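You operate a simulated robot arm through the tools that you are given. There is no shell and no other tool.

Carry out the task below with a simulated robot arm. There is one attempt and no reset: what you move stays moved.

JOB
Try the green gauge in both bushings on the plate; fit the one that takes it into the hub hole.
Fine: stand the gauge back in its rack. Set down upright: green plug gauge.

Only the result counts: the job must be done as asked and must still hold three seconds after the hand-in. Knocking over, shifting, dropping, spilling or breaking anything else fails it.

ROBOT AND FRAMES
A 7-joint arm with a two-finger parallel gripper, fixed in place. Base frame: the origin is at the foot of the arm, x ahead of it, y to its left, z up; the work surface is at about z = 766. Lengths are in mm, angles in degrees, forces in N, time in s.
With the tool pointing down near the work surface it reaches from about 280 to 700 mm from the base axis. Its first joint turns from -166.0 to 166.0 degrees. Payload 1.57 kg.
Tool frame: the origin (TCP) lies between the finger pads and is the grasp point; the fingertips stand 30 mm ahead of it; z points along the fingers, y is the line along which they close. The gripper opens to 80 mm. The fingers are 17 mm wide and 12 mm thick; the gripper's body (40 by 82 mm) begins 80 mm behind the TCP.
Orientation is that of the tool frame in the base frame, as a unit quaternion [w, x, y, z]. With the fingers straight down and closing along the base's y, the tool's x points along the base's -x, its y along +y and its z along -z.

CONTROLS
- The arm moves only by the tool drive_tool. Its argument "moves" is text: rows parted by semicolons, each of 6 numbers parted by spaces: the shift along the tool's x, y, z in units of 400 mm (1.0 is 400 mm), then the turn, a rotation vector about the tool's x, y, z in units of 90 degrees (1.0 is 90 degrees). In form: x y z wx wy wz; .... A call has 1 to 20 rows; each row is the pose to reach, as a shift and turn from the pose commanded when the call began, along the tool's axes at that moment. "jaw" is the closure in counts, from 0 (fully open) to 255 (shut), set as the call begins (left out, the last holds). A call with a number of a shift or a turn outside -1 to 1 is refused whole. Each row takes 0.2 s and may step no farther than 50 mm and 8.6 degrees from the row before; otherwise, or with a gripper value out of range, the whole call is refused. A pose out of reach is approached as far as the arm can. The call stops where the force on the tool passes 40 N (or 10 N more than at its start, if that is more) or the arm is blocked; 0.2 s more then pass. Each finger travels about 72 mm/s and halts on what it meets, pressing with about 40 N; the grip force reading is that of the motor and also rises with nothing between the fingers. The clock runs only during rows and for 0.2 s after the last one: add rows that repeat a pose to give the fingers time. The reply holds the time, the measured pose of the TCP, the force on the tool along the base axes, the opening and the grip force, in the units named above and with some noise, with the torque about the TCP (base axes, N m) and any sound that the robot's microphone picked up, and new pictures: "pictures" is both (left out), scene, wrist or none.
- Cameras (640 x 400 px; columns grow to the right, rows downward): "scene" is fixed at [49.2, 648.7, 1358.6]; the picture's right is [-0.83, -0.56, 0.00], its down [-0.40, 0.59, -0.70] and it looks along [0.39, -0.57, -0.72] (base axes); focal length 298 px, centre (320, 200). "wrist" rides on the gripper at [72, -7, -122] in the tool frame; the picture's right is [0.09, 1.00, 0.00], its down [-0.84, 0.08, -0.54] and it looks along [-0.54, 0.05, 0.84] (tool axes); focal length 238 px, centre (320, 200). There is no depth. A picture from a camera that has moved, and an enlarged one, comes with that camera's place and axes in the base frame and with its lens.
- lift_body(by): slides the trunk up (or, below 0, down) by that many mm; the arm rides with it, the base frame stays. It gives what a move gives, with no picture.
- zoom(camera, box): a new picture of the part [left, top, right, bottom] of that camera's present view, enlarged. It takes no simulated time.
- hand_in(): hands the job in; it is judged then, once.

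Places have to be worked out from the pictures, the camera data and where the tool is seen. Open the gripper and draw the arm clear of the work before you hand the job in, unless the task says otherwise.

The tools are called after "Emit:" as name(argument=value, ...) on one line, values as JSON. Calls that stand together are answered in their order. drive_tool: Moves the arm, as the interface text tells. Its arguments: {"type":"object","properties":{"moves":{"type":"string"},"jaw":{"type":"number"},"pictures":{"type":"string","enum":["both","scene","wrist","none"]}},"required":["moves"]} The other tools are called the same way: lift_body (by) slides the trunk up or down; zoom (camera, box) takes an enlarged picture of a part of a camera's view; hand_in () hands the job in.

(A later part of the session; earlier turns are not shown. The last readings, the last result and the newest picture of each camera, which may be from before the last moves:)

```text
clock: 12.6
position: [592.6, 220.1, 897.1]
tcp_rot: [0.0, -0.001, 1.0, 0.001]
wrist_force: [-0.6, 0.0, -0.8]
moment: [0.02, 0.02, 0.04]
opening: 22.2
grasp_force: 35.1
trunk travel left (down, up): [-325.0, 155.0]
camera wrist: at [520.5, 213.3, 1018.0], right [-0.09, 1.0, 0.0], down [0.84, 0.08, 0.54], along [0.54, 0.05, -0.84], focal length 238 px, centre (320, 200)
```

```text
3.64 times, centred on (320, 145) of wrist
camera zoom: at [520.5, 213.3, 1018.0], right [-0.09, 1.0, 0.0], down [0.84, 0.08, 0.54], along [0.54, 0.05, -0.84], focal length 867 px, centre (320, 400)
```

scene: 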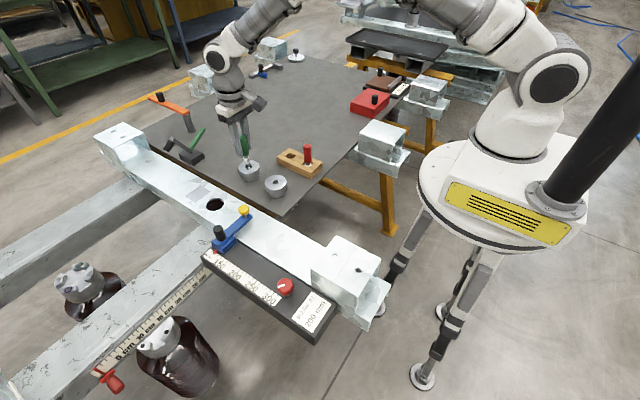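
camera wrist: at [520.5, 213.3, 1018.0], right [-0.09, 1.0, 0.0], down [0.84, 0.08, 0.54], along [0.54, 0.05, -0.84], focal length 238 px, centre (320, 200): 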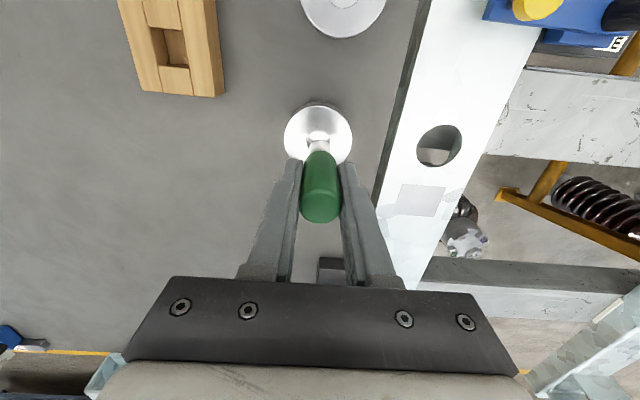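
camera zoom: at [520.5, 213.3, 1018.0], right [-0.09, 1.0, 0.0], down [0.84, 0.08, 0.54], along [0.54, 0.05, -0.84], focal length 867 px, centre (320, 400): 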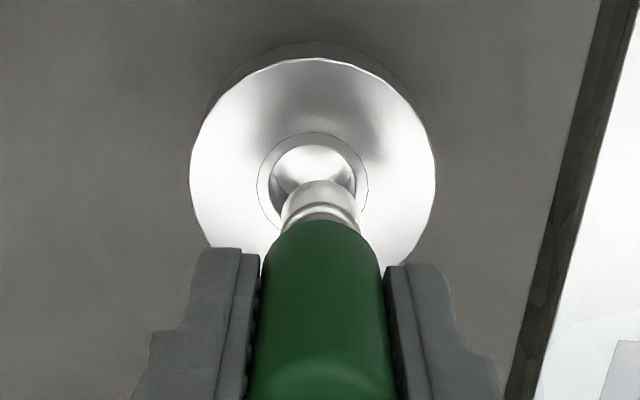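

Pin is about 1.8 mm to +y and ~3.5 mm to +x of bore B's centre. I correct and lower 8 mm, then recheck.

Emit:
drive_tool(moves="0.00875 -0.0044 0 0 0 0; 0.00875 -0.0044 0.02 0 0 0; 0.00875 -0.0044 0.02 0 0 0", jaw=255)

Emit:
zoom(camera="scene", box=[235, 145, 265, 180])

Emit:
zoom(camera="wrist", box=[280, 90, 360, 170])

```text
clock: 13.4
position: [589.1, 217.5, 888.1]
tcp_rot: [0.0, 0.0, 1.0, 0.0]
wrist_force: [0.5, 0.1, -0.6]
moment: [0.01, -0.02, 0.01]
opening: 21.7
grasp_force: 34.7
trunk travel left (down, up): [-325.0, 155.0]
camera wrist: at [516.5, 210.7, 1010.0], right [-0.09, 1.0, 0.0], down [0.84, 0.08, 0.54], along [0.54, 0.05, -0.84], focal length 238 px, centre (320, 200)
```

scene: 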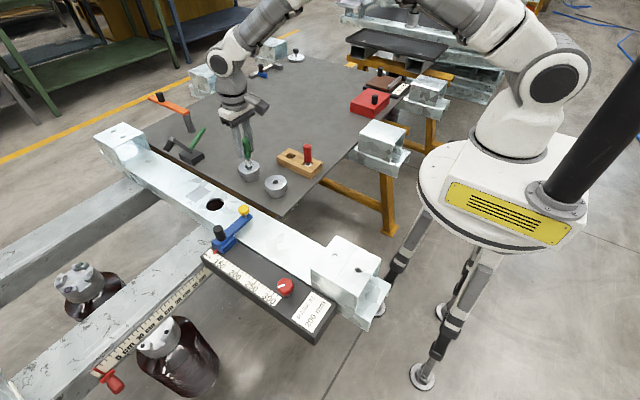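
wrist: 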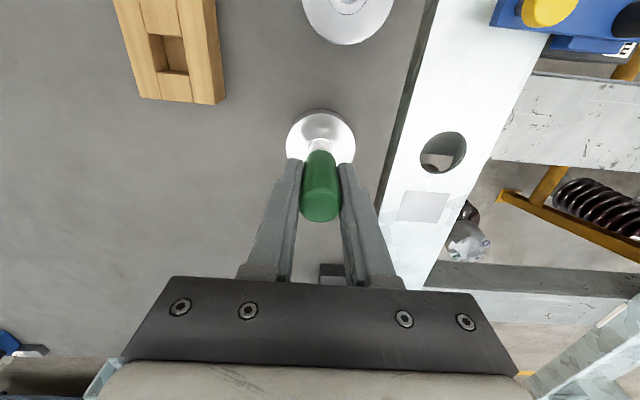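

```text
11.43 times, centred on (250, 162) of scene
camera zoom: at [49.2, 648.7, 1358.6], right [-0.83, -0.56, 0.0], down [-0.4, 0.59, -0.7], along [0.39, -0.57, -0.72], focal length 3406 px, centre (1120, 629)
```

zoom: 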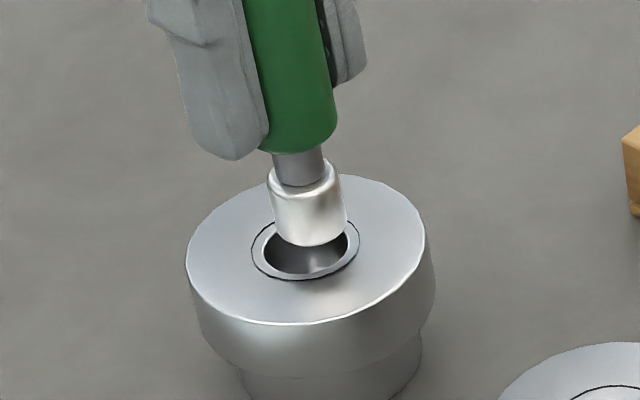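

```text
5.00 times, centred on (320, 130) of wrist
camera zoom: at [516.5, 210.7, 1010.0], right [-0.09, 1.0, 0.0], down [0.84, 0.08, 0.54], along [0.54, 0.05, -0.84], focal length 1192 px, centre (320, 550)
```

zoom: 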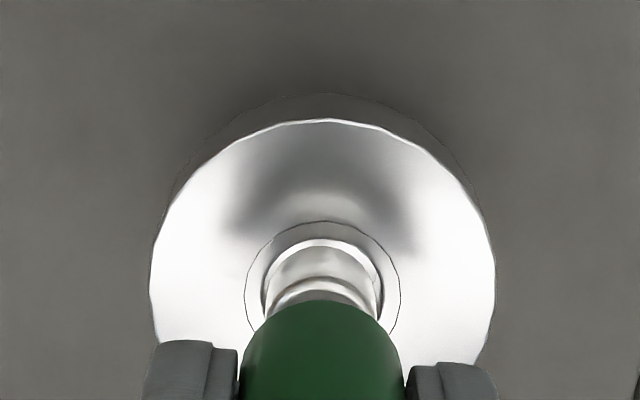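

I take tighter zooms to measure the pin-vs-bore offset precisely.

Emit:
zoom(camera="scene", box=[239, 154, 261, 172])

Emit:
zoom(camera="wrist", box=[295, 120, 345, 165])

```text
16.00 times, centred on (250, 163) of scene
camera zoom: at [49.2, 648.7, 1358.6], right [-0.83, -0.56, 0.0], down [-0.4, 0.59, -0.7], along [0.39, -0.57, -0.72], focal length 4769 px, centre (1440, 792)
```

zoom: 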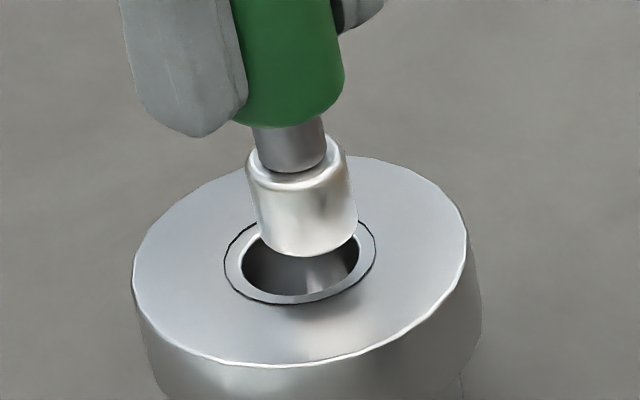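

```text
8.89 times, centred on (320, 142) of wrist
camera zoom: at [516.5, 210.7, 1010.0], right [-0.09, 1.0, 0.0], down [0.84, 0.08, 0.54], along [0.54, 0.05, -0.84], focal length 2119 px, centre (320, 711)
```

zoom: 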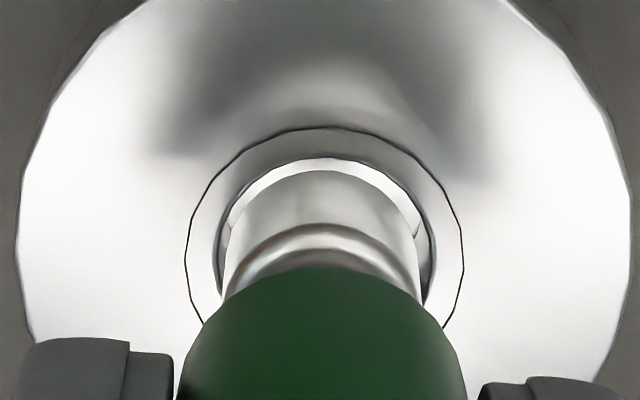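

Pin bottom is ~9 mm above bushing B and needs about +3 mm in x (y is aligned within 0.3 mm). I shift and descend slowly, first to just above the rim.

Emit:
drive_tool(moves="-0.0072 0.0003 0 0 0 0; -0.0072 0.0003 0.0075 0 0 0; -0.0072 0.0003 0.015 0 0 0; -0.0072 0.0003 0.015 0 0 0", jaw=255, pictures="none")

Emit:
zoom(camera="scene", box=[239, 154, 261, 172])

Emit:
zoom(camera="wrist", box=[295, 120, 345, 165])

```text
clock: 14.4
position: [591.0, 216.2, 881.3]
tcp_rot: [0.0, 0.001, 1.0, 0.0]
wrist_force: [0.2, 0.5, -1.2]
moment: [0.04, -0.01, -0.01]
opening: 22.0
grasp_force: 35.3
trunk travel left (down, up): [-325.0, 155.0]
```

```text
16.00 times, centred on (250, 163) of scene
camera zoom: at [49.2, 648.7, 1358.6], right [-0.83, -0.56, 0.0], down [-0.4, 0.59, -0.7], along [0.39, -0.57, -0.72], focal length 4769 px, centre (1440, 792)
```

zoom: 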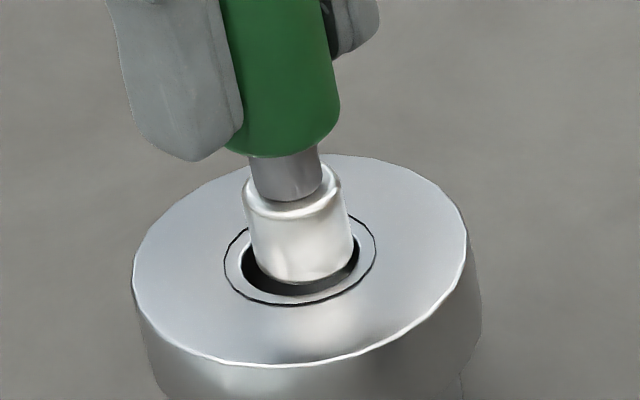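

```text
8.89 times, centred on (320, 142) of wrist
camera zoom: at [519.0, 210.9, 1003.8], right [-0.09, 1.0, 0.0], down [0.84, 0.08, 0.54], along [0.54, 0.05, -0.84], focal length 2119 px, centre (320, 711)
```

zoom: 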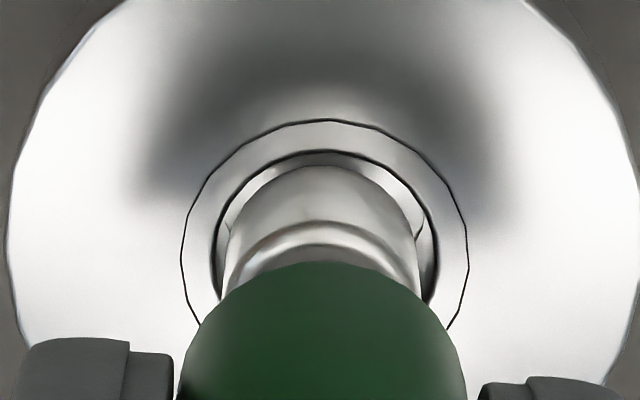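

Nearly aligned; a further +0.9 mm x, +0.2 mm y. Now I lower slowly 18 mm into bore B watching for resistance.

Emit:
drive_tool(moves="-0.0022 0.0005 0 0 0 0; -0.0022 0.0005 0.005 0 0 0; -0.0022 0.0005 0.01 0 0 0; -0.0022 0.0005 0.015 0 0 0; -0.0022 0.0005 0.02 0 0 0; -0.0022 0.0005 0.025 0 0 0; -0.0022 0.0005 0.03 0 0 0; -0.0022 0.0005 0.035 0 0 0; -0.0022 0.0005 0.04 0 0 0; -0.0022 0.0005 0.045 0 0 0; -0.0022 0.0005 0.045 0 0 0", jaw=255, pictures="none")

Emit:
zoom(camera="scene", box=[235, 145, 265, 180])

Emit:
zoom(camera="wrist", box=[285, 110, 355, 175])

```text
clock: 16.8
position: [592.1, 218.3, 866.9]
tcp_rot: [0.001, 0.0, 1.0, 0.0]
wrist_force: [-1.6, -0.8, 7.0]
moment: [-0.25, 0.04, 0.03]
opening: 22.0
grasp_force: 34.8
trunk travel left (down, up): [-325.0, 155.0]
```

```text
11.43 times, centred on (250, 162) of scene
camera zoom: at [49.2, 648.7, 1358.6], right [-0.83, -0.56, 0.0], down [-0.4, 0.59, -0.7], along [0.39, -0.57, -0.72], focal length 3406 px, centre (1120, 629)
```

zoom: 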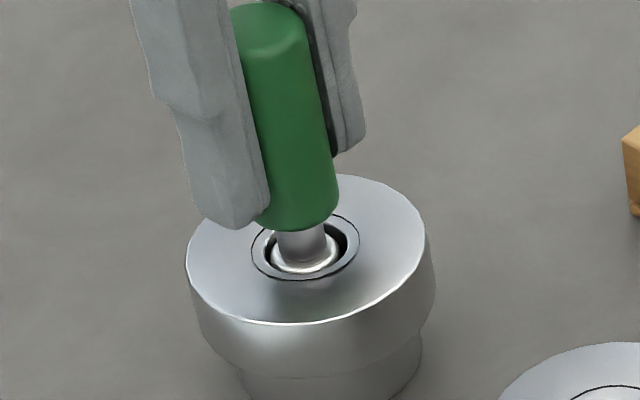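

```text
6.15 times, centred on (320, 142) of wrist
camera zoom: at [520.7, 211.3, 987.2], right [-0.09, 1.0, 0.0], down [0.84, 0.08, 0.54], along [0.54, 0.05, -0.84], focal length 1467 px, centre (320, 554)
```

zoom: 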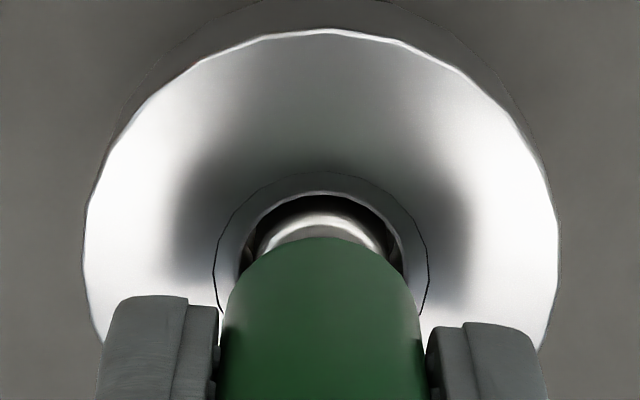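

The pin dropped about 17 mm into bore B and met only the bore floor with ~7 N, so B takes it. Now I withdraw straight up and carry the gauge over bushing A for the other trial.

Emit:
drive_tool(moves="0 0 -0.015 0 0 0; 0 0 -0.035 0 0 0; 0 0 -0.06 0 0 0; 0 0 -0.1 0 0 0; 0.066 0.0045 -0.1 0 0 0; 0.133 0.009 -0.1 0 0 0; 0.199 0.0135 -0.1 0 0 0; 0.2658 0.0175 -0.1 0 0 0; 0.2658 0.0175 -0.05 0 0 0; 0.2658 0.0175 -0.05 0 0 0", jaw=255)

Emit:
zoom(camera="scene", box=[262, 165, 292, 193])

Emit:
zoom(camera="wrist", box=[285, 110, 355, 175])

Emit:
zoom(camera="scene", box=[235, 155, 295, 203])

```text
clock: 19.0
position: [485.1, 224.4, 885.5]
tcp_rot: [0.0, 0.0, 1.0, 0.0]
wrist_force: [-0.2, -0.9, 1.3]
moment: [0.11, 0.04, 0.01]
opening: 21.8
grasp_force: 34.5
trunk travel left (down, up): [-325.0, 155.0]
camera wrist: at [413.4, 218.6, 1007.2], right [-0.09, 1.0, 0.0], down [0.84, 0.08, 0.54], along [0.54, 0.05, -0.84], focal length 238 px, centre (320, 200)
```

scene: 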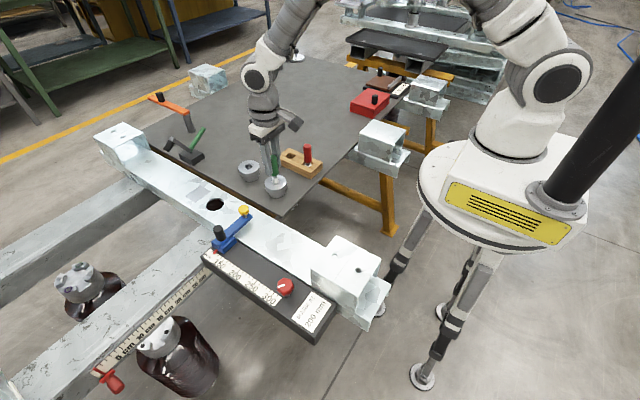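
wrist: 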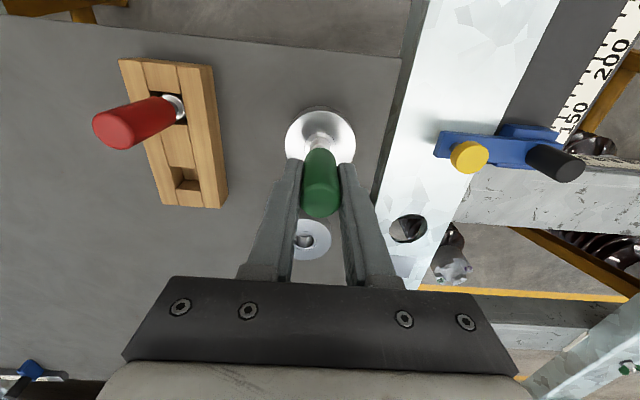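

```text
14.29 times, centred on (277, 179) of scene
camera zoom: at [49.2, 648.7, 1358.6], right [-0.83, -0.56, 0.0], down [-0.4, 0.59, -0.7], along [0.39, -0.57, -0.72], focal length 4258 px, centre (934, 500)
```

zoom: 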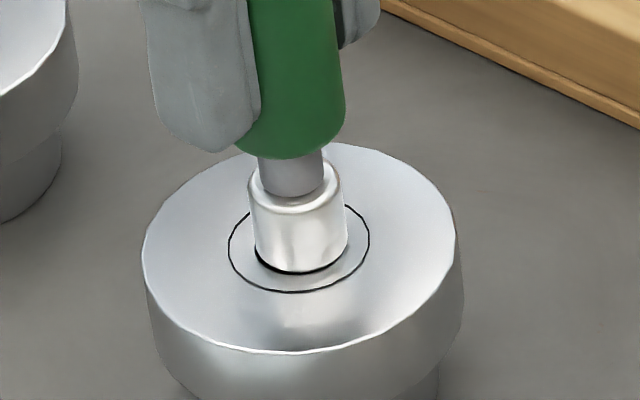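

```text
6.15 times, centred on (320, 142) of wrist
camera zoom: at [413.4, 218.6, 1007.2], right [-0.09, 1.0, 0.0], down [0.84, 0.08, 0.54], along [0.54, 0.05, -0.84], focal length 1467 px, centre (320, 554)
```

zoom: 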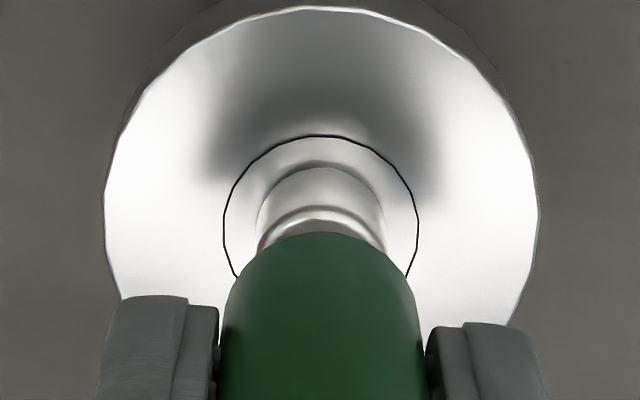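

```text
8.33 times, centred on (265, 179) of scene
camera zoom: at [49.2, 648.7, 1358.6], right [-0.83, -0.56, 0.0], down [-0.4, 0.59, -0.7], along [0.39, -0.57, -0.72], focal length 2484 px, centre (778, 375)
```

zoom: 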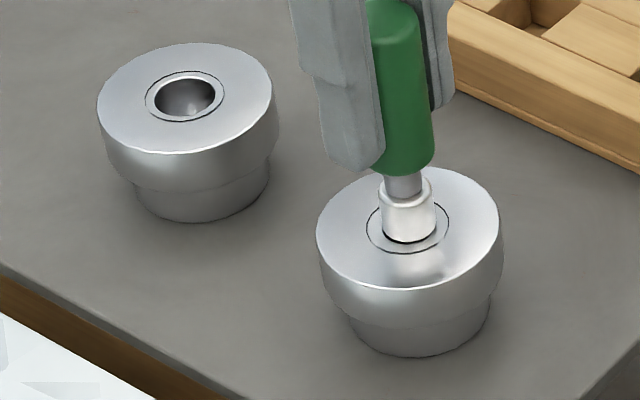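

B has not moved. Over A, the pin (17.4 mm) visibly covers the bore; I nudge +0.9 mm x to centre and lower gently 6.5 mm in small steps, checking whether it is blocked.

Emit:
drive_tool(moves="-0.0022 0 0 0 0 0; -0.0022 0 0.004 0 0 0; -0.0022 0 0.007 0 0 0; -0.0022 0 0.01 0 0 0; -0.0022 0 0.013 0 0 0; -0.0022 0 0.016 0 0 0; -0.0022 0 0.016 0 0 0", jaw=255, pictures="none")

Emit:
zoom(camera="scene", box=[262, 165, 292, 193])

Emit:
zoom(camera="wrist", box=[285, 110, 355, 175])

```text
clock: 20.6
position: [487.3, 224.4, 880.6]
tcp_rot: [0.003, 0.0, 1.0, 0.001]
wrist_force: [3.6, 1.8, 29.3]
moment: [0.35, -0.28, 0.07]
opening: 22.1
grasp_force: 34.9
trunk travel left (down, up): [-325.0, 155.0]
```

```text
14.29 times, centred on (277, 179) of scene
camera zoom: at [49.2, 648.7, 1358.6], right [-0.83, -0.56, 0.0], down [-0.4, 0.59, -0.7], along [0.39, -0.57, -0.72], focal length 4258 px, centre (934, 500)
```

zoom: 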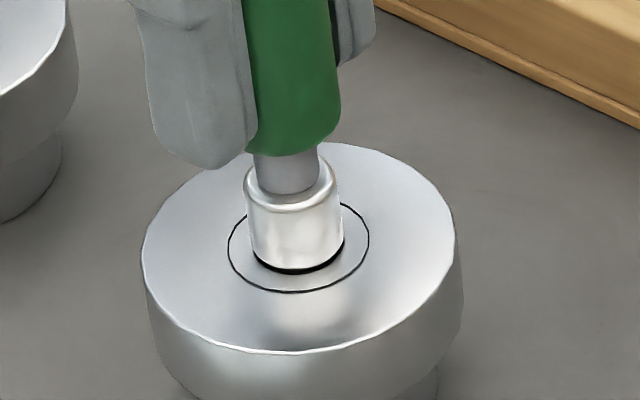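

```text
6.15 times, centred on (320, 142) of wrist
camera zoom: at [414.4, 218.1, 1001.4], right [-0.09, 1.0, 0.0], down [0.83, 0.08, 0.55], along [0.54, 0.05, -0.84], focal length 1467 px, centre (320, 554)
```

zoom: 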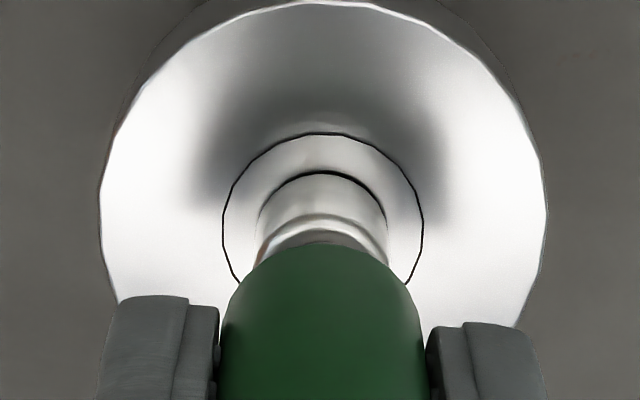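

Force rose to 29 N and the pin did not go down (the gauge slid ~3 mm up in the grip instead). I zoom in to compare pin and bore edges and see if it's a true block or a misalignment.

Emit:
zoom(camera="scene", box=[269, 173, 289, 188])

Emit:
zoom(camera="wrist", box=[300, 120, 345, 155])

```text
16.00 times, centred on (279, 180) of scene
camera zoom: at [49.2, 648.7, 1358.6], right [-0.83, -0.56, 0.0], down [-0.4, 0.59, -0.7], along [0.39, -0.57, -0.72], focal length 4769 px, centre (976, 512)
```

zoom: 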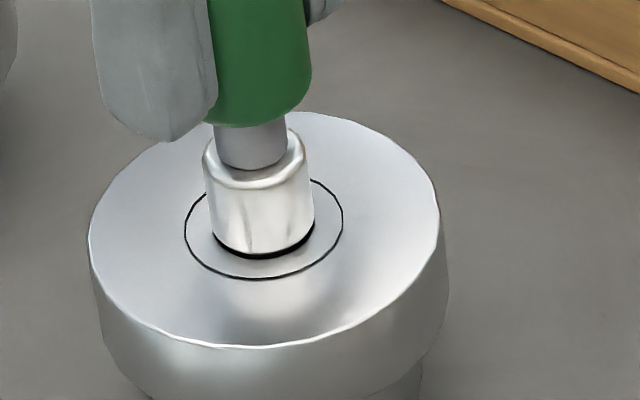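

```text
11.43 times, centred on (322, 138) of wrist
camera zoom: at [414.4, 218.1, 1001.4], right [-0.09, 1.0, 0.0], down [0.83, 0.08, 0.55], along [0.54, 0.05, -0.84], focal length 2724 px, centre (291, 914)
```

zoom: 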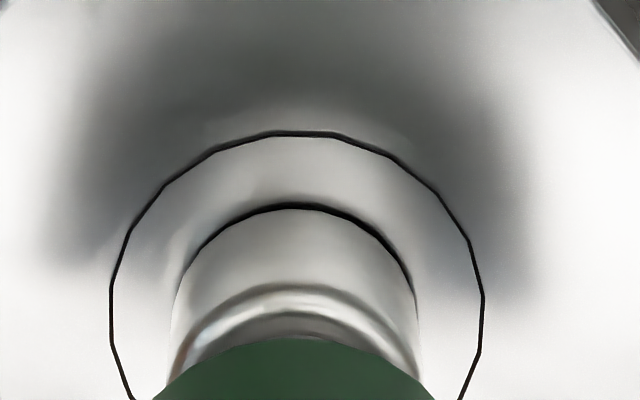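

The pin/ring and bore/ring ratios suggest pin slightly larger than bore A, but the pin sat ~0.8 mm off in +x. I raise 10 mm, correct, and look again for a fair second trial.

Emit:
drive_tool(moves="0 0 -0.01 0 0 0; 0.0022 0.0005 -0.03 0 0 0; 0.0022 0.0005 -0.03 0 0 0", jaw=255, pictures="none")

Emit:
zoom(camera="scene", box=[269, 173, 289, 188])

Emit:
zoom(camera="wrist", box=[300, 120, 345, 155])

```text
clock: 21.4
position: [484.7, 224.4, 889.6]
tcp_rot: [-0.001, -0.001, 1.0, -0.001]
wrist_force: [0.6, -0.3, -1.5]
moment: [0.03, -0.03, -0.01]
opening: 21.5
grasp_force: 35.0
trunk travel left (down, up): [-325.0, 155.0]
```

```text
16.00 times, centred on (279, 180) of scene
camera zoom: at [49.2, 648.7, 1358.6], right [-0.83, -0.56, 0.0], down [-0.4, 0.59, -0.7], along [0.39, -0.57, -0.72], focal length 4769 px, centre (976, 512)
```

zoom: 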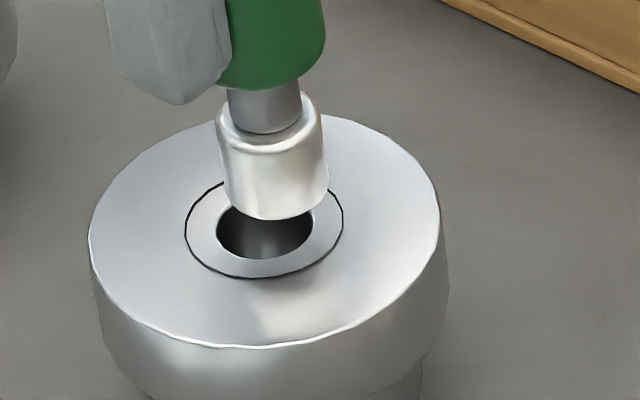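

```text
11.43 times, centred on (322, 138) of wrist
camera zoom: at [412.5, 217.5, 1010.9], right [-0.09, 1.0, 0.0], down [0.84, 0.08, 0.54], along [0.54, 0.05, -0.84], focal length 2724 px, centre (291, 914)
```

zoom: 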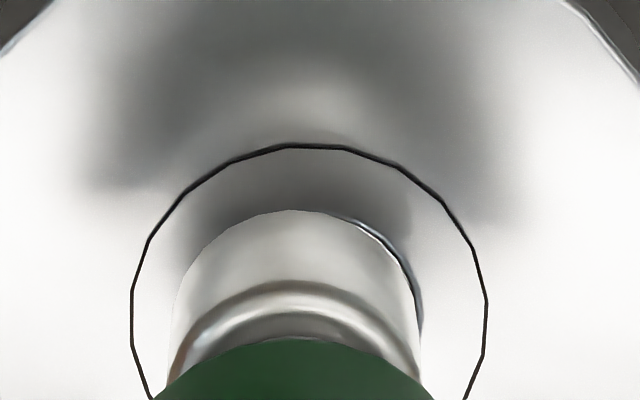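

Clear measurement: pin ≈18 mm vs bore A ≈16.8 mm (7% larger), bore B ≈21 mm. A is a no-go, B takes it. I now carry the gauge back above its rack pocket.

Emit:
drive_tool(moves="0 0 -0.07 0 0 0; 0 0 -0.14 0 0 0; -0.03 -0.08 -0.14 0 0 0; -0.06 -0.16 -0.14 0 0 0; -0.09 -0.24 -0.14 0 0 0; -0.1192 -0.3164 -0.14 0 0 0; -0.1192 -0.3164 -0.07 0 0 0; -0.1192 -0.3164 -0.02 0 0 0; -0.1192 -0.3164 -0.02 0 0 0", jaw=255)

Emit:
zoom(camera="scene", box=[270, 115, 320, 175])

Emit:
zoom(camera="wrist", box=[280, 90, 360, 170])

```text
clock: 23.4
position: [535.0, 97.7, 898.0]
tcp_rot: [0.0, -0.001, 1.0, 0.0]
wrist_force: [-1.0, 0.4, -1.2]
moment: [0.03, 0.03, 0.0]
opening: 22.1
grasp_force: 35.0
trunk travel left (down, up): [-325.0, 155.0]
camera wrist: at [463.5, 91.6, 1019.1], right [-0.09, 1.0, 0.0], down [0.84, 0.08, 0.54], along [0.54, 0.05, -0.84], focal length 238 px, centre (320, 200)
```

scene: 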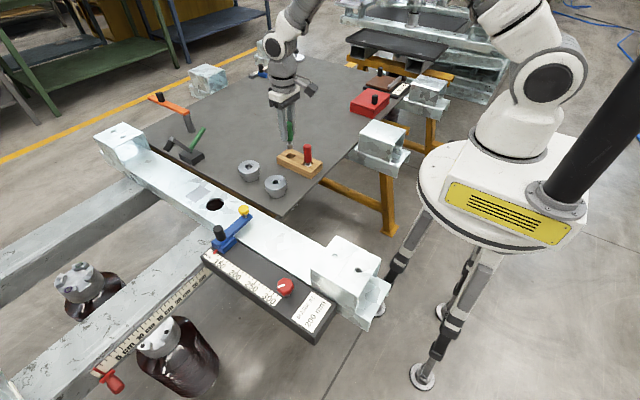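
wrist: 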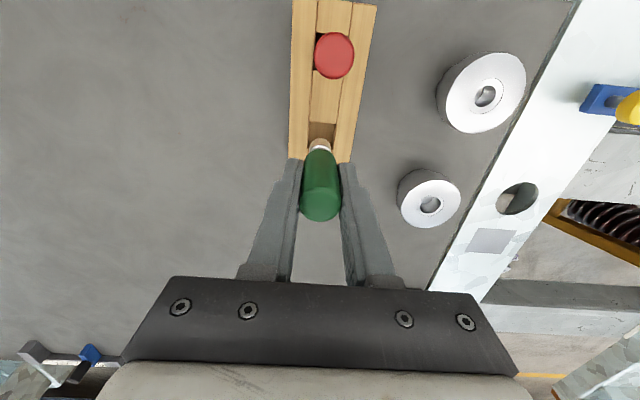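

```text
6.67 times, centred on (295, 145) of scene
camera zoom: at [49.2, 648.7, 1358.6], right [-0.83, -0.56, 0.0], down [-0.4, 0.59, -0.7], along [0.39, -0.57, -0.72], focal length 1987 px, centre (487, 567)
```

zoom: 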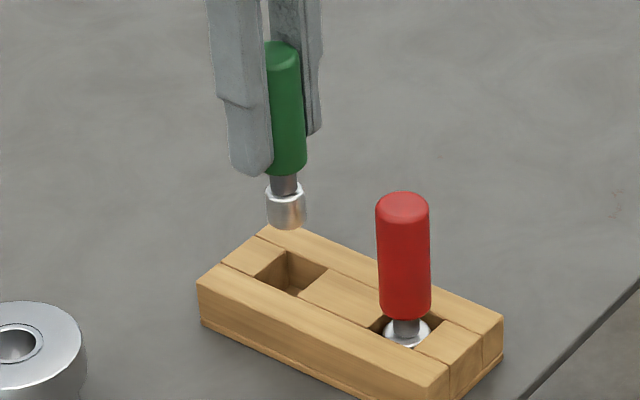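

```text
5.00 times, centred on (320, 130) of wrist
camera zoom: at [463.5, 91.6, 1019.1], right [-0.09, 1.0, 0.0], down [0.84, 0.08, 0.54], along [0.54, 0.05, -0.84], focal length 1192 px, centre (320, 550)
```

zoom: 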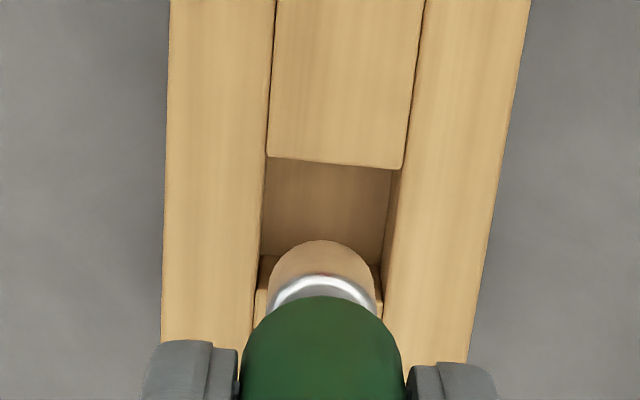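

Pin is aligned above the pocket centre in both views. I descend 44 mm at moderate speed, then check.

Emit:
drive_tool(moves="0 0 0.02 0 0 0; 0 0 0.04 0 0 0; 0 0 0.055 0 0 0; 0 0 0.07 0 0 0; 0 0 0.08 0 0 0; 0 0 0.09 0 0 0; 0 0 0.1 0 0 0; 0 0 0.11 0 0 0; 0 0 0.11 0 0 0", jaw=255, pictures="none")

Emit:
zoom(camera="scene", box=[270, 125, 320, 180])

Emit:
zoom(camera="wrist", box=[280, 110, 360, 190])

```text
clock: 25.4
position: [532.7, 99.8, 853.1]
tcp_rot: [-0.001, -0.001, 1.0, 0.0]
wrist_force: [-0.5, -0.9, -1.5]
moment: [0.02, 0.01, -0.01]
opening: 22.0
grasp_force: 34.8
trunk travel left (down, up): [-325.0, 155.0]
```

```text
7.27 times, centred on (295, 152) of scene
camera zoom: at [49.2, 648.7, 1358.6], right [-0.83, -0.56, 0.0], down [-0.4, 0.59, -0.7], along [0.39, -0.57, -0.72], focal length 2168 px, centre (502, 546)
```

zoom: 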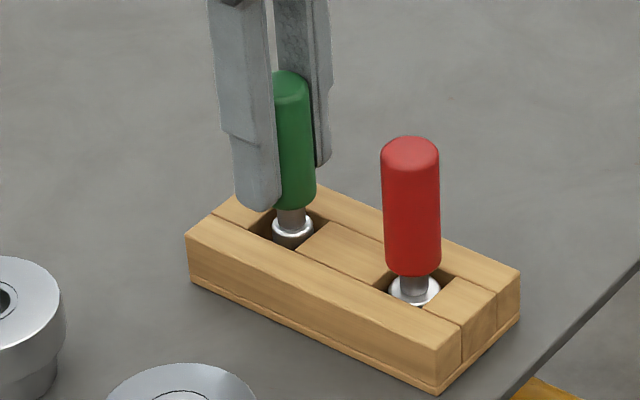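

```text
5.00 times, centred on (320, 150) of wrist
camera zoom: at [461.1, 92.2, 975.6], right [-0.09, 1.0, 0.0], down [0.84, 0.08, 0.54], along [0.54, 0.05, -0.84], focal length 1192 px, centre (320, 450)
```

zoom: 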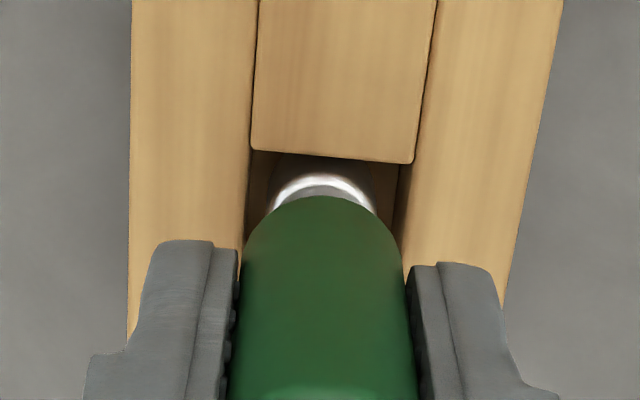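

Pin is inside the pocket, centred. I continue slowly ~12 mm until it meets the pocket floor.

Emit:
drive_tool(moves="0 0 0.006 0 0 0; 0 0 0.012 0 0 0; 0 0 0.018 0 0 0; 0 0 0.023 0 0 0; 0 0 0.027 0 0 0; 0 0 0.03 0 0 0; 0 0 0.03 0 0 0", jaw=255, pictures="none")

Emit:
zoom(camera="scene", box=[270, 125, 320, 180])

Emit:
zoom(camera="wrist", box=[280, 110, 360, 190])

```text
clock: 27.0
position: [533.9, 98.2, 844.7]
tcp_rot: [0.004, -0.001, 1.0, 0.002]
wrist_force: [2.7, 2.9, 32.0]
moment: [0.21, -0.18, 0.02]
opening: 21.7
grasp_force: 34.4
trunk travel left (down, up): [-325.0, 155.0]
```

```text
7.27 times, centred on (295, 152) of scene
camera zoom: at [49.2, 648.7, 1358.6], right [-0.83, -0.56, 0.0], down [-0.4, 0.59, -0.7], along [0.39, -0.57, -0.72], focal length 2168 px, centre (502, 546)
```

zoom: 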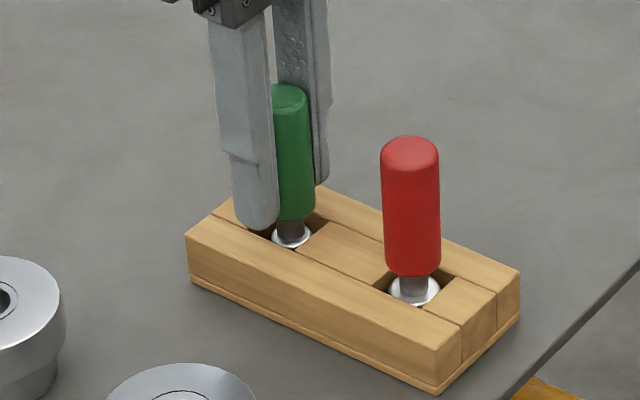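

```text
5.00 times, centred on (320, 150) of wrist
camera zoom: at [461.3, 92.3, 965.6], right [-0.09, 1.0, 0.0], down [0.83, 0.08, 0.55], along [0.55, 0.05, -0.84], focal length 1192 px, centre (320, 450)
```

zoom: 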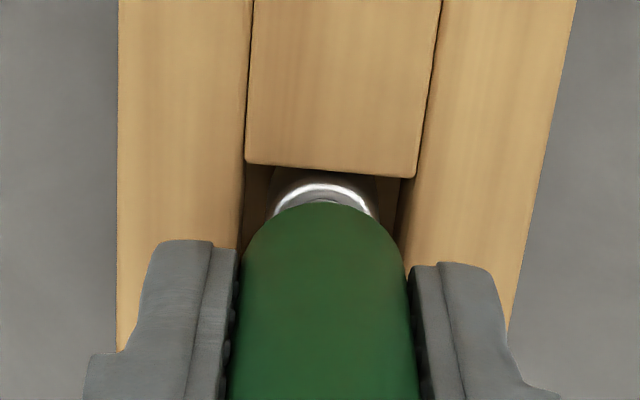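

The gauge is back at its original height in the pocket (force 32 N against the floor). I relieve the press by ~3 mm, then check before opening.

Emit:
drive_tool(moves="0 0 -0.004 0 0 0; 0 0 -0.007 0 0 0; 0 0 -0.007 0 0 0", jaw=255, pictures="none")

Emit:
zoom(camera="scene", box=[270, 125, 320, 180])

```text
clock: 27.8
position: [532.1, 98.8, 844.3]
tcp_rot: [0.0, 0.0, 1.0, -0.001]
wrist_force: [6.4, 4.5, 16.8]
moment: [0.31, -0.44, -0.03]
opening: 22.0
grasp_force: 34.8
trunk travel left (down, up): [-325.0, 155.0]
```

```text
7.27 times, centred on (295, 152) of scene
camera zoom: at [49.2, 648.7, 1358.6], right [-0.83, -0.56, 0.0], down [-0.4, 0.59, -0.7], along [0.39, -0.57, -0.72], focal length 2168 px, centre (502, 546)
```

zoom: 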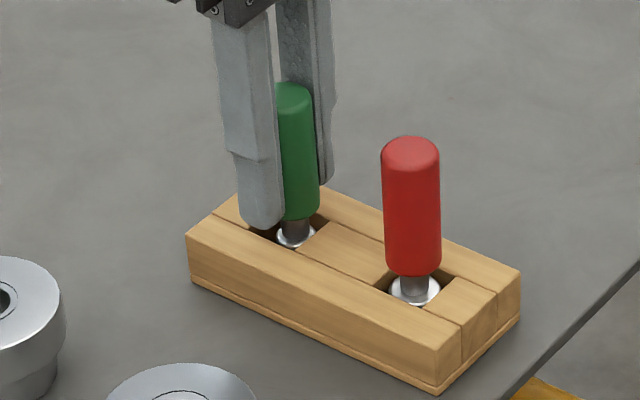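

Some force remains (17 N); I relieve another 2.5 mm.

Emit:
drive_tool(moves="0 0 -0.003 0 0 0; 0 0 -0.006 0 0 0; 0 0 -0.006 0 0 0", jaw=255, pictures="none")

Emit:
zoom(camera="scene", box=[270, 125, 320, 180])

Emit:
zoom(camera="wrist", box=[280, 110, 360, 190])

```text
clock: 28.6
position: [531.0, 96.8, 845.8]
tcp_rot: [-0.002, 0.0, 1.0, -0.001]
wrist_force: [0.0, -0.5, -1.2]
moment: [-0.02, 0.01, -0.04]
opening: 21.9
grasp_force: 34.8
trunk travel left (down, up): [-325.0, 155.0]
```

```text
7.27 times, centred on (295, 152) of scene
camera zoom: at [49.2, 648.7, 1358.6], right [-0.83, -0.56, 0.0], down [-0.4, 0.59, -0.7], along [0.39, -0.57, -0.72], focal length 2168 px, centre (502, 546)
```

zoom: 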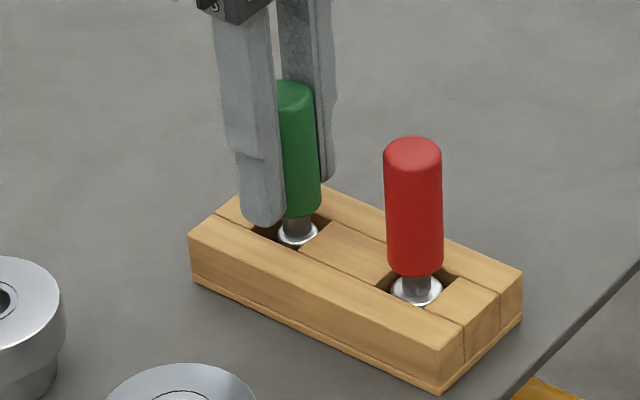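

```text
5.00 times, centred on (320, 150) of wrist
camera zoom: at [460.8, 91.4, 967.9], right [-0.09, 1.0, 0.0], down [0.84, 0.08, 0.54], along [0.54, 0.05, -0.84], focal length 1192 px, centre (320, 450)
```

zoom: 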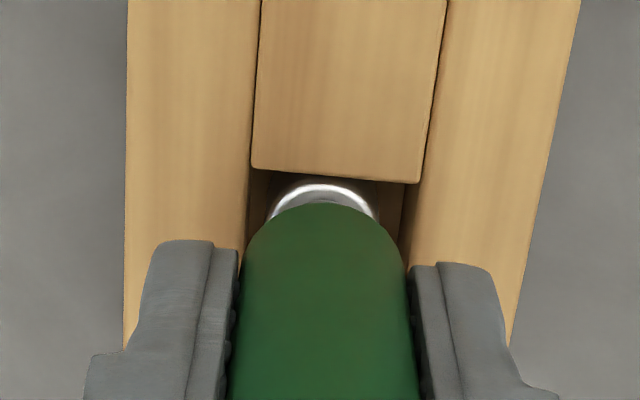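

Force is back to about zero with the pin on/just above the pocket floor. I open the jaws to release the gauge.

Emit:
drive_tool(moves="0 0 0.0015 0 0 0; 0 0 0.0015 0 0 0; 0 0 0.0015 0 0 0; 0 0 0.0015 0 0 0", jaw=110, pictures="none")

Emit:
zoom(camera="scene", box=[270, 125, 320, 180])

Emit:
zoom(camera="wrist", box=[270, 110, 370, 230])

```text
clock: 29.6
position: [532.2, 98.8, 846.1]
tcp_rot: [0.0, -0.001, 1.0, 0.001]
wrist_force: [0.8, -1.0, -0.3]
moment: [0.01, -0.02, 0.04]
opening: 45.6
grasp_force: 0.0
trunk travel left (down, up): [-325.0, 155.0]
```

```text
7.27 times, centred on (295, 152) of scene
camera zoom: at [49.2, 648.7, 1358.6], right [-0.83, -0.56, 0.0], down [-0.4, 0.59, -0.7], along [0.39, -0.57, -0.72], focal length 2168 px, centre (502, 546)
```

zoom: 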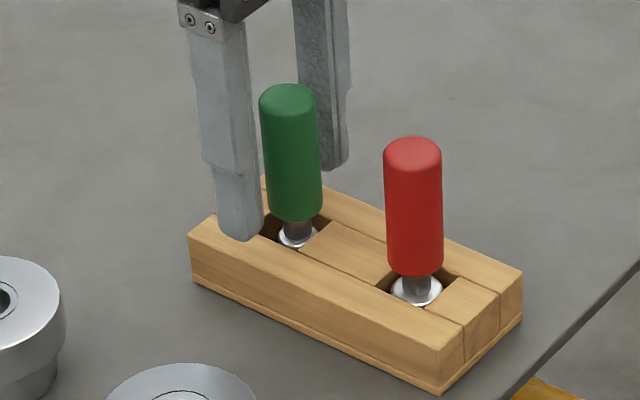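

```text
3.33 times, centred on (320, 170) of wrist
camera zoom: at [461.5, 92.2, 968.1], right [-0.09, 1.0, 0.0], down [0.84, 0.08, 0.54], along [0.54, 0.05, -0.84], focal length 794 px, centre (320, 300)
```

zoom: 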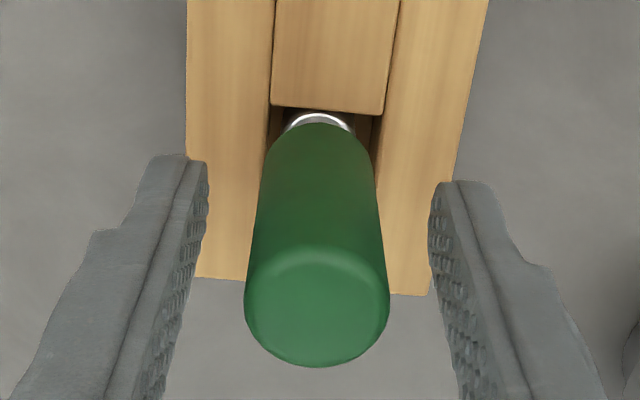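

The gauge stands upright in its pocket again. I rise clear, then inspect the bushing B flange/spigot and hub hole with zooms.

Emit:
drive_tool(moves="0 0 -0.05 0 0 0; 0 0 -0.12 0 0 0; 0 0 -0.2 0 0 0; 0 0 -0.28 0 0 0; 0 0.08 -0.28 0 0 0; 0 0.16 -0.28 0 0 0; 0 0.16 -0.28 0 0 0", jaw=0)

Emit:
zoom(camera="scene", box=[235, 155, 265, 187])

Emit:
zoom(camera="scene", box=[195, 185, 235, 225])

Emit:
zoom(camera="scene", box=[270, 125, 325, 180])

```text
clock: 31.2
position: [533.0, 163.8, 959.1]
tcp_rot: [0.0, 0.0, 1.0, 0.0]
wrist_force: [0.2, 0.1, 0.3]
moment: [0.0, -0.01, 0.01]
opening: 79.9
grasp_force: 0.0
trunk travel left (down, up): [-325.0, 155.0]
camera wrist: at [460.8, 156.9, 1081.5], right [-0.09, 1.0, 0.0], down [0.84, 0.08, 0.54], along [0.54, 0.05, -0.84], focal length 238 px, centre (320, 200)
```

scene: 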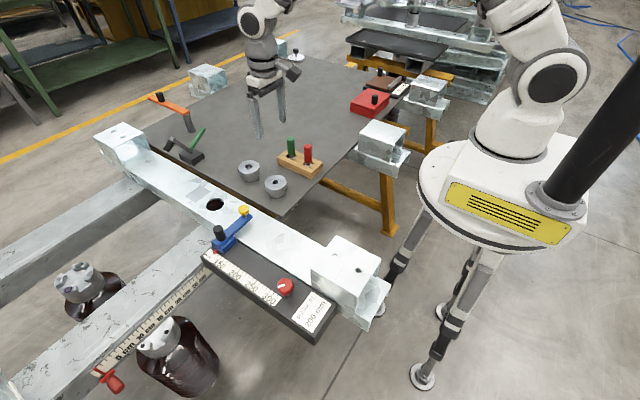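
wrist: 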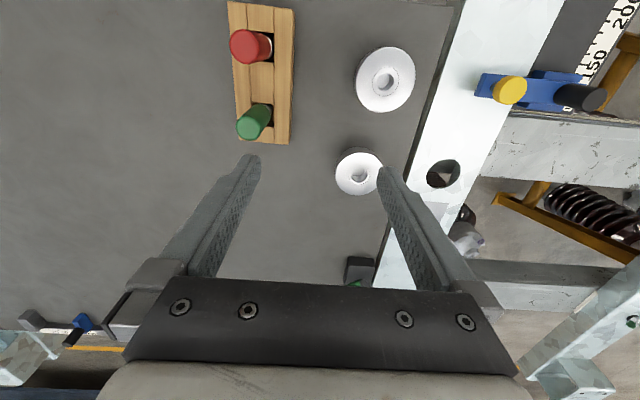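

```text
12.50 times, centred on (250, 171) of scene
camera zoom: at [49.2, 648.7, 1358.6], right [-0.83, -0.56, 0.0], down [-0.4, 0.59, -0.7], along [0.39, -0.57, -0.72], focal length 3726 px, centre (1195, 562)
```

zoom: 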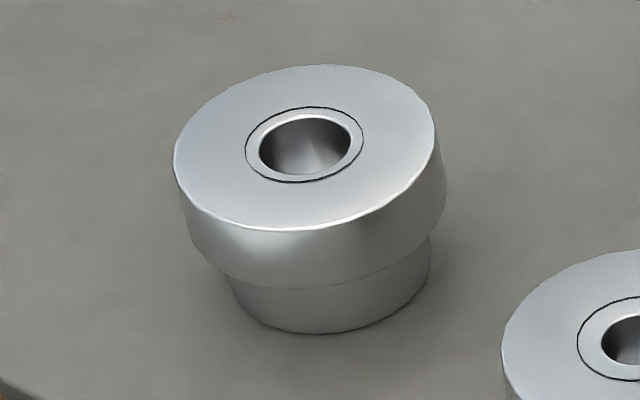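

```text
10.00 times, centred on (215, 205) of scene
camera zoom: at [49.2, 648.7, 1358.6], right [-0.83, -0.56, 0.0], down [-0.4, 0.59, -0.7], along [0.39, -0.57, -0.72], focal length 2981 px, centre (1370, 150)
```

zoom: 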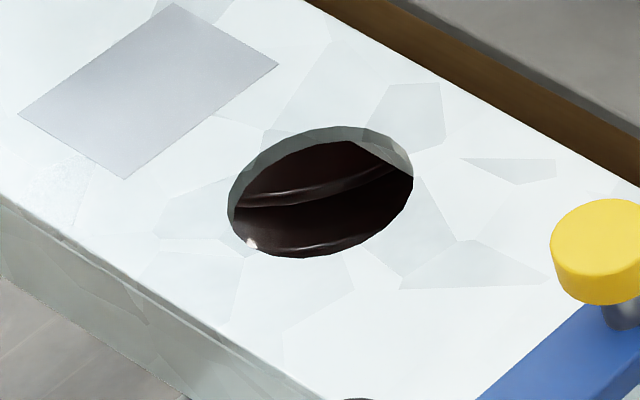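

```text
7.27 times, centred on (298, 152) of scene
camera zoom: at [49.2, 648.7, 1358.6], right [-0.83, -0.56, 0.0], down [-0.4, 0.59, -0.7], along [0.39, -0.57, -0.72], focal length 2168 px, centre (484, 546)
```

zoom: 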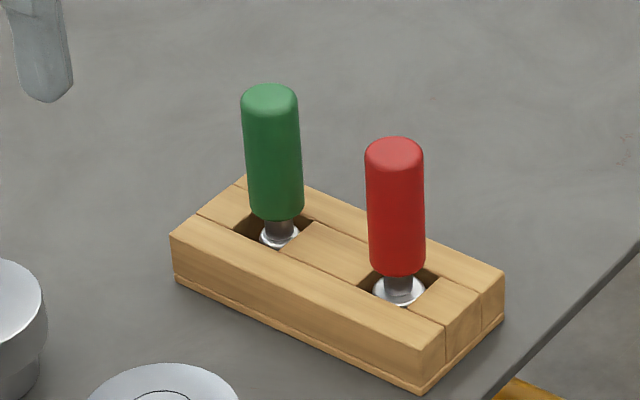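

Bushing B: flange ≈60 mm × 18 mm, spigot ≈46.5 mm; hub hole ≈49 mm, so there's ~1.3 mm radial clearance. I go above B with the jaws open and check centring.

Emit:
drive_tool(moves="-0.05 0.045 0 0 0 0; -0.1 0.09 0 0 0 0; -0.1475 0.1355 0 0 0 0; -0.1475 0.1355 0.1 0 0 0; -0.1475 0.1355 0.19 0 0 0; -0.1475 0.1355 0.19 0 0 0", jaw=0)

Emit:
zoom(camera="wrist", box=[270, 100, 370, 190])

Emit:
zoom(camera="scene", box=[225, 130, 275, 190])

```text
clock: 32.6
position: [592.5, 216.1, 882.1]
tcp_rot: [0.0, 0.0, 1.0, 0.0]
wrist_force: [-0.2, 0.0, -0.5]
moment: [-0.04, 0.03, 0.02]
opening: 80.0
grasp_force: 0.1
trunk travel left (down, up): [-325.0, 155.0]
camera wrist: at [520.4, 209.8, 1003.7], right [-0.09, 1.0, 0.0], down [0.84, 0.08, 0.54], along [0.54, 0.05, -0.84], focal length 238 px, centre (320, 200)
```

scene: 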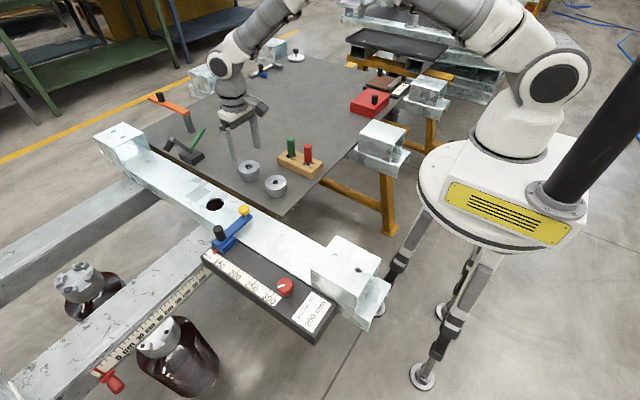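
wrist: 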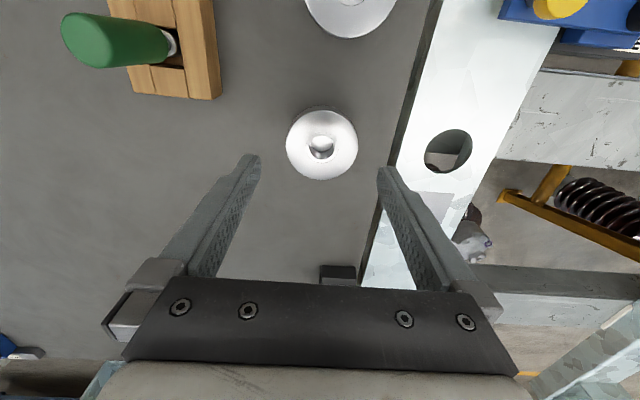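

```text
4.44 times, centred on (320, 145) of wrist
camera zoom: at [520.4, 209.8, 1003.7], right [-0.09, 1.0, 0.0], down [0.84, 0.08, 0.54], along [0.54, 0.05, -0.84], focal length 1059 px, centre (320, 444)
```

zoom: 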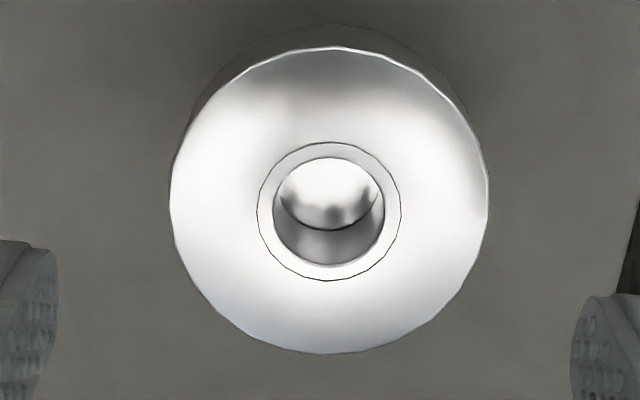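

```text
6.67 times, centred on (250, 160) of scene
camera zoom: at [49.2, 648.7, 1358.6], right [-0.83, -0.56, 0.0], down [-0.4, 0.59, -0.7], along [0.39, -0.57, -0.72], focal length 1987 px, centre (787, 467)
```

zoom: 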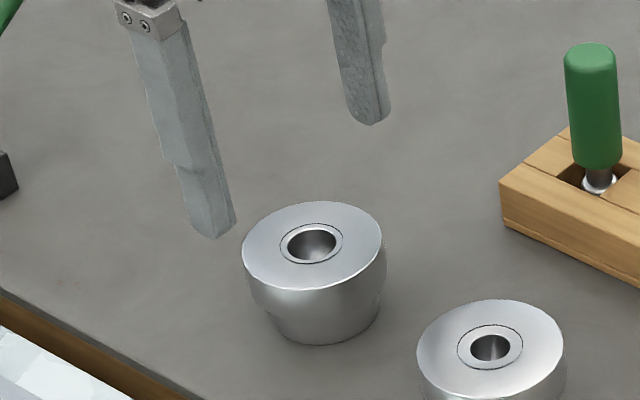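

B's centre is ~1.2 mm to +y of the tool axis, x is aligned. I shift and descend so the tips straddle the flange (TCP z≈822).

Emit:
drive_tool(moves="0 0.003 0.03 0 0 0; 0 0.003 0.07 0 0 0; 0 0.003 0.11 0 0 0; 0 0.003 0.135 0 0 0; 0 0.003 0.15 0 0 0; 0 0.003 0.15 0 0 0", jaw=0, pictures="wrist")

Emit:
zoom(camera="scene", box=[230, 140, 270, 190])

Emit:
zoom(camera="wrist", box=[240, 110, 400, 230])

```text
clock: 34.0
position: [590.7, 217.5, 821.5]
tcp_rot: [0.0, 0.0, 1.0, 0.0]
wrist_force: [-0.2, 0.4, -0.6]
moment: [0.01, 0.01, 0.05]
opening: 80.1
grasp_force: 0.0
trunk travel left (down, up): [-325.0, 155.0]
camera wrist: at [519.9, 211.3, 943.4], right [-0.09, 1.0, 0.0], down [0.84, 0.08, 0.54], along [0.54, 0.05, -0.84], focal length 238 px, centre (320, 200)
```

wrist: 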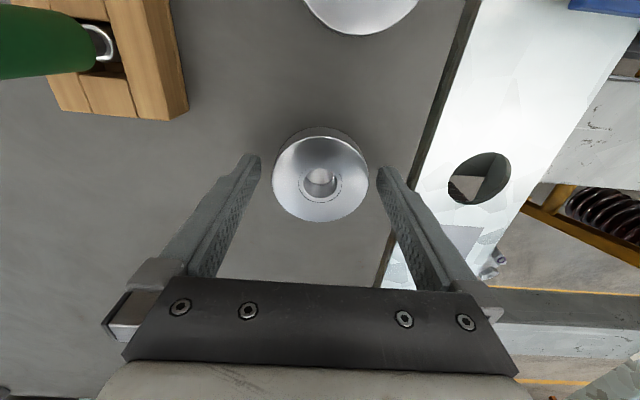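

```text
8.00 times, centred on (250, 165) of scene
camera zoom: at [49.2, 648.7, 1358.6], right [-0.83, -0.56, 0.0], down [-0.4, 0.59, -0.7], along [0.39, -0.57, -0.72], focal length 2384 px, centre (880, 480)
```

zoom: 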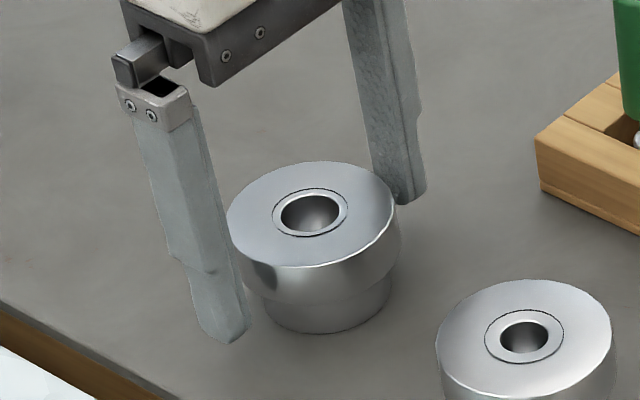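

```text
3.33 times, centred on (320, 170) of wrist
camera zoom: at [519.9, 211.3, 943.4], right [-0.09, 1.0, 0.0], down [0.84, 0.08, 0.54], along [0.54, 0.05, -0.84], focal length 794 px, centre (320, 300)
```

zoom: 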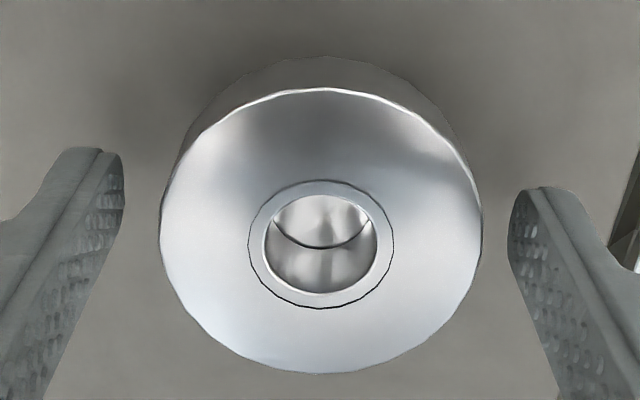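

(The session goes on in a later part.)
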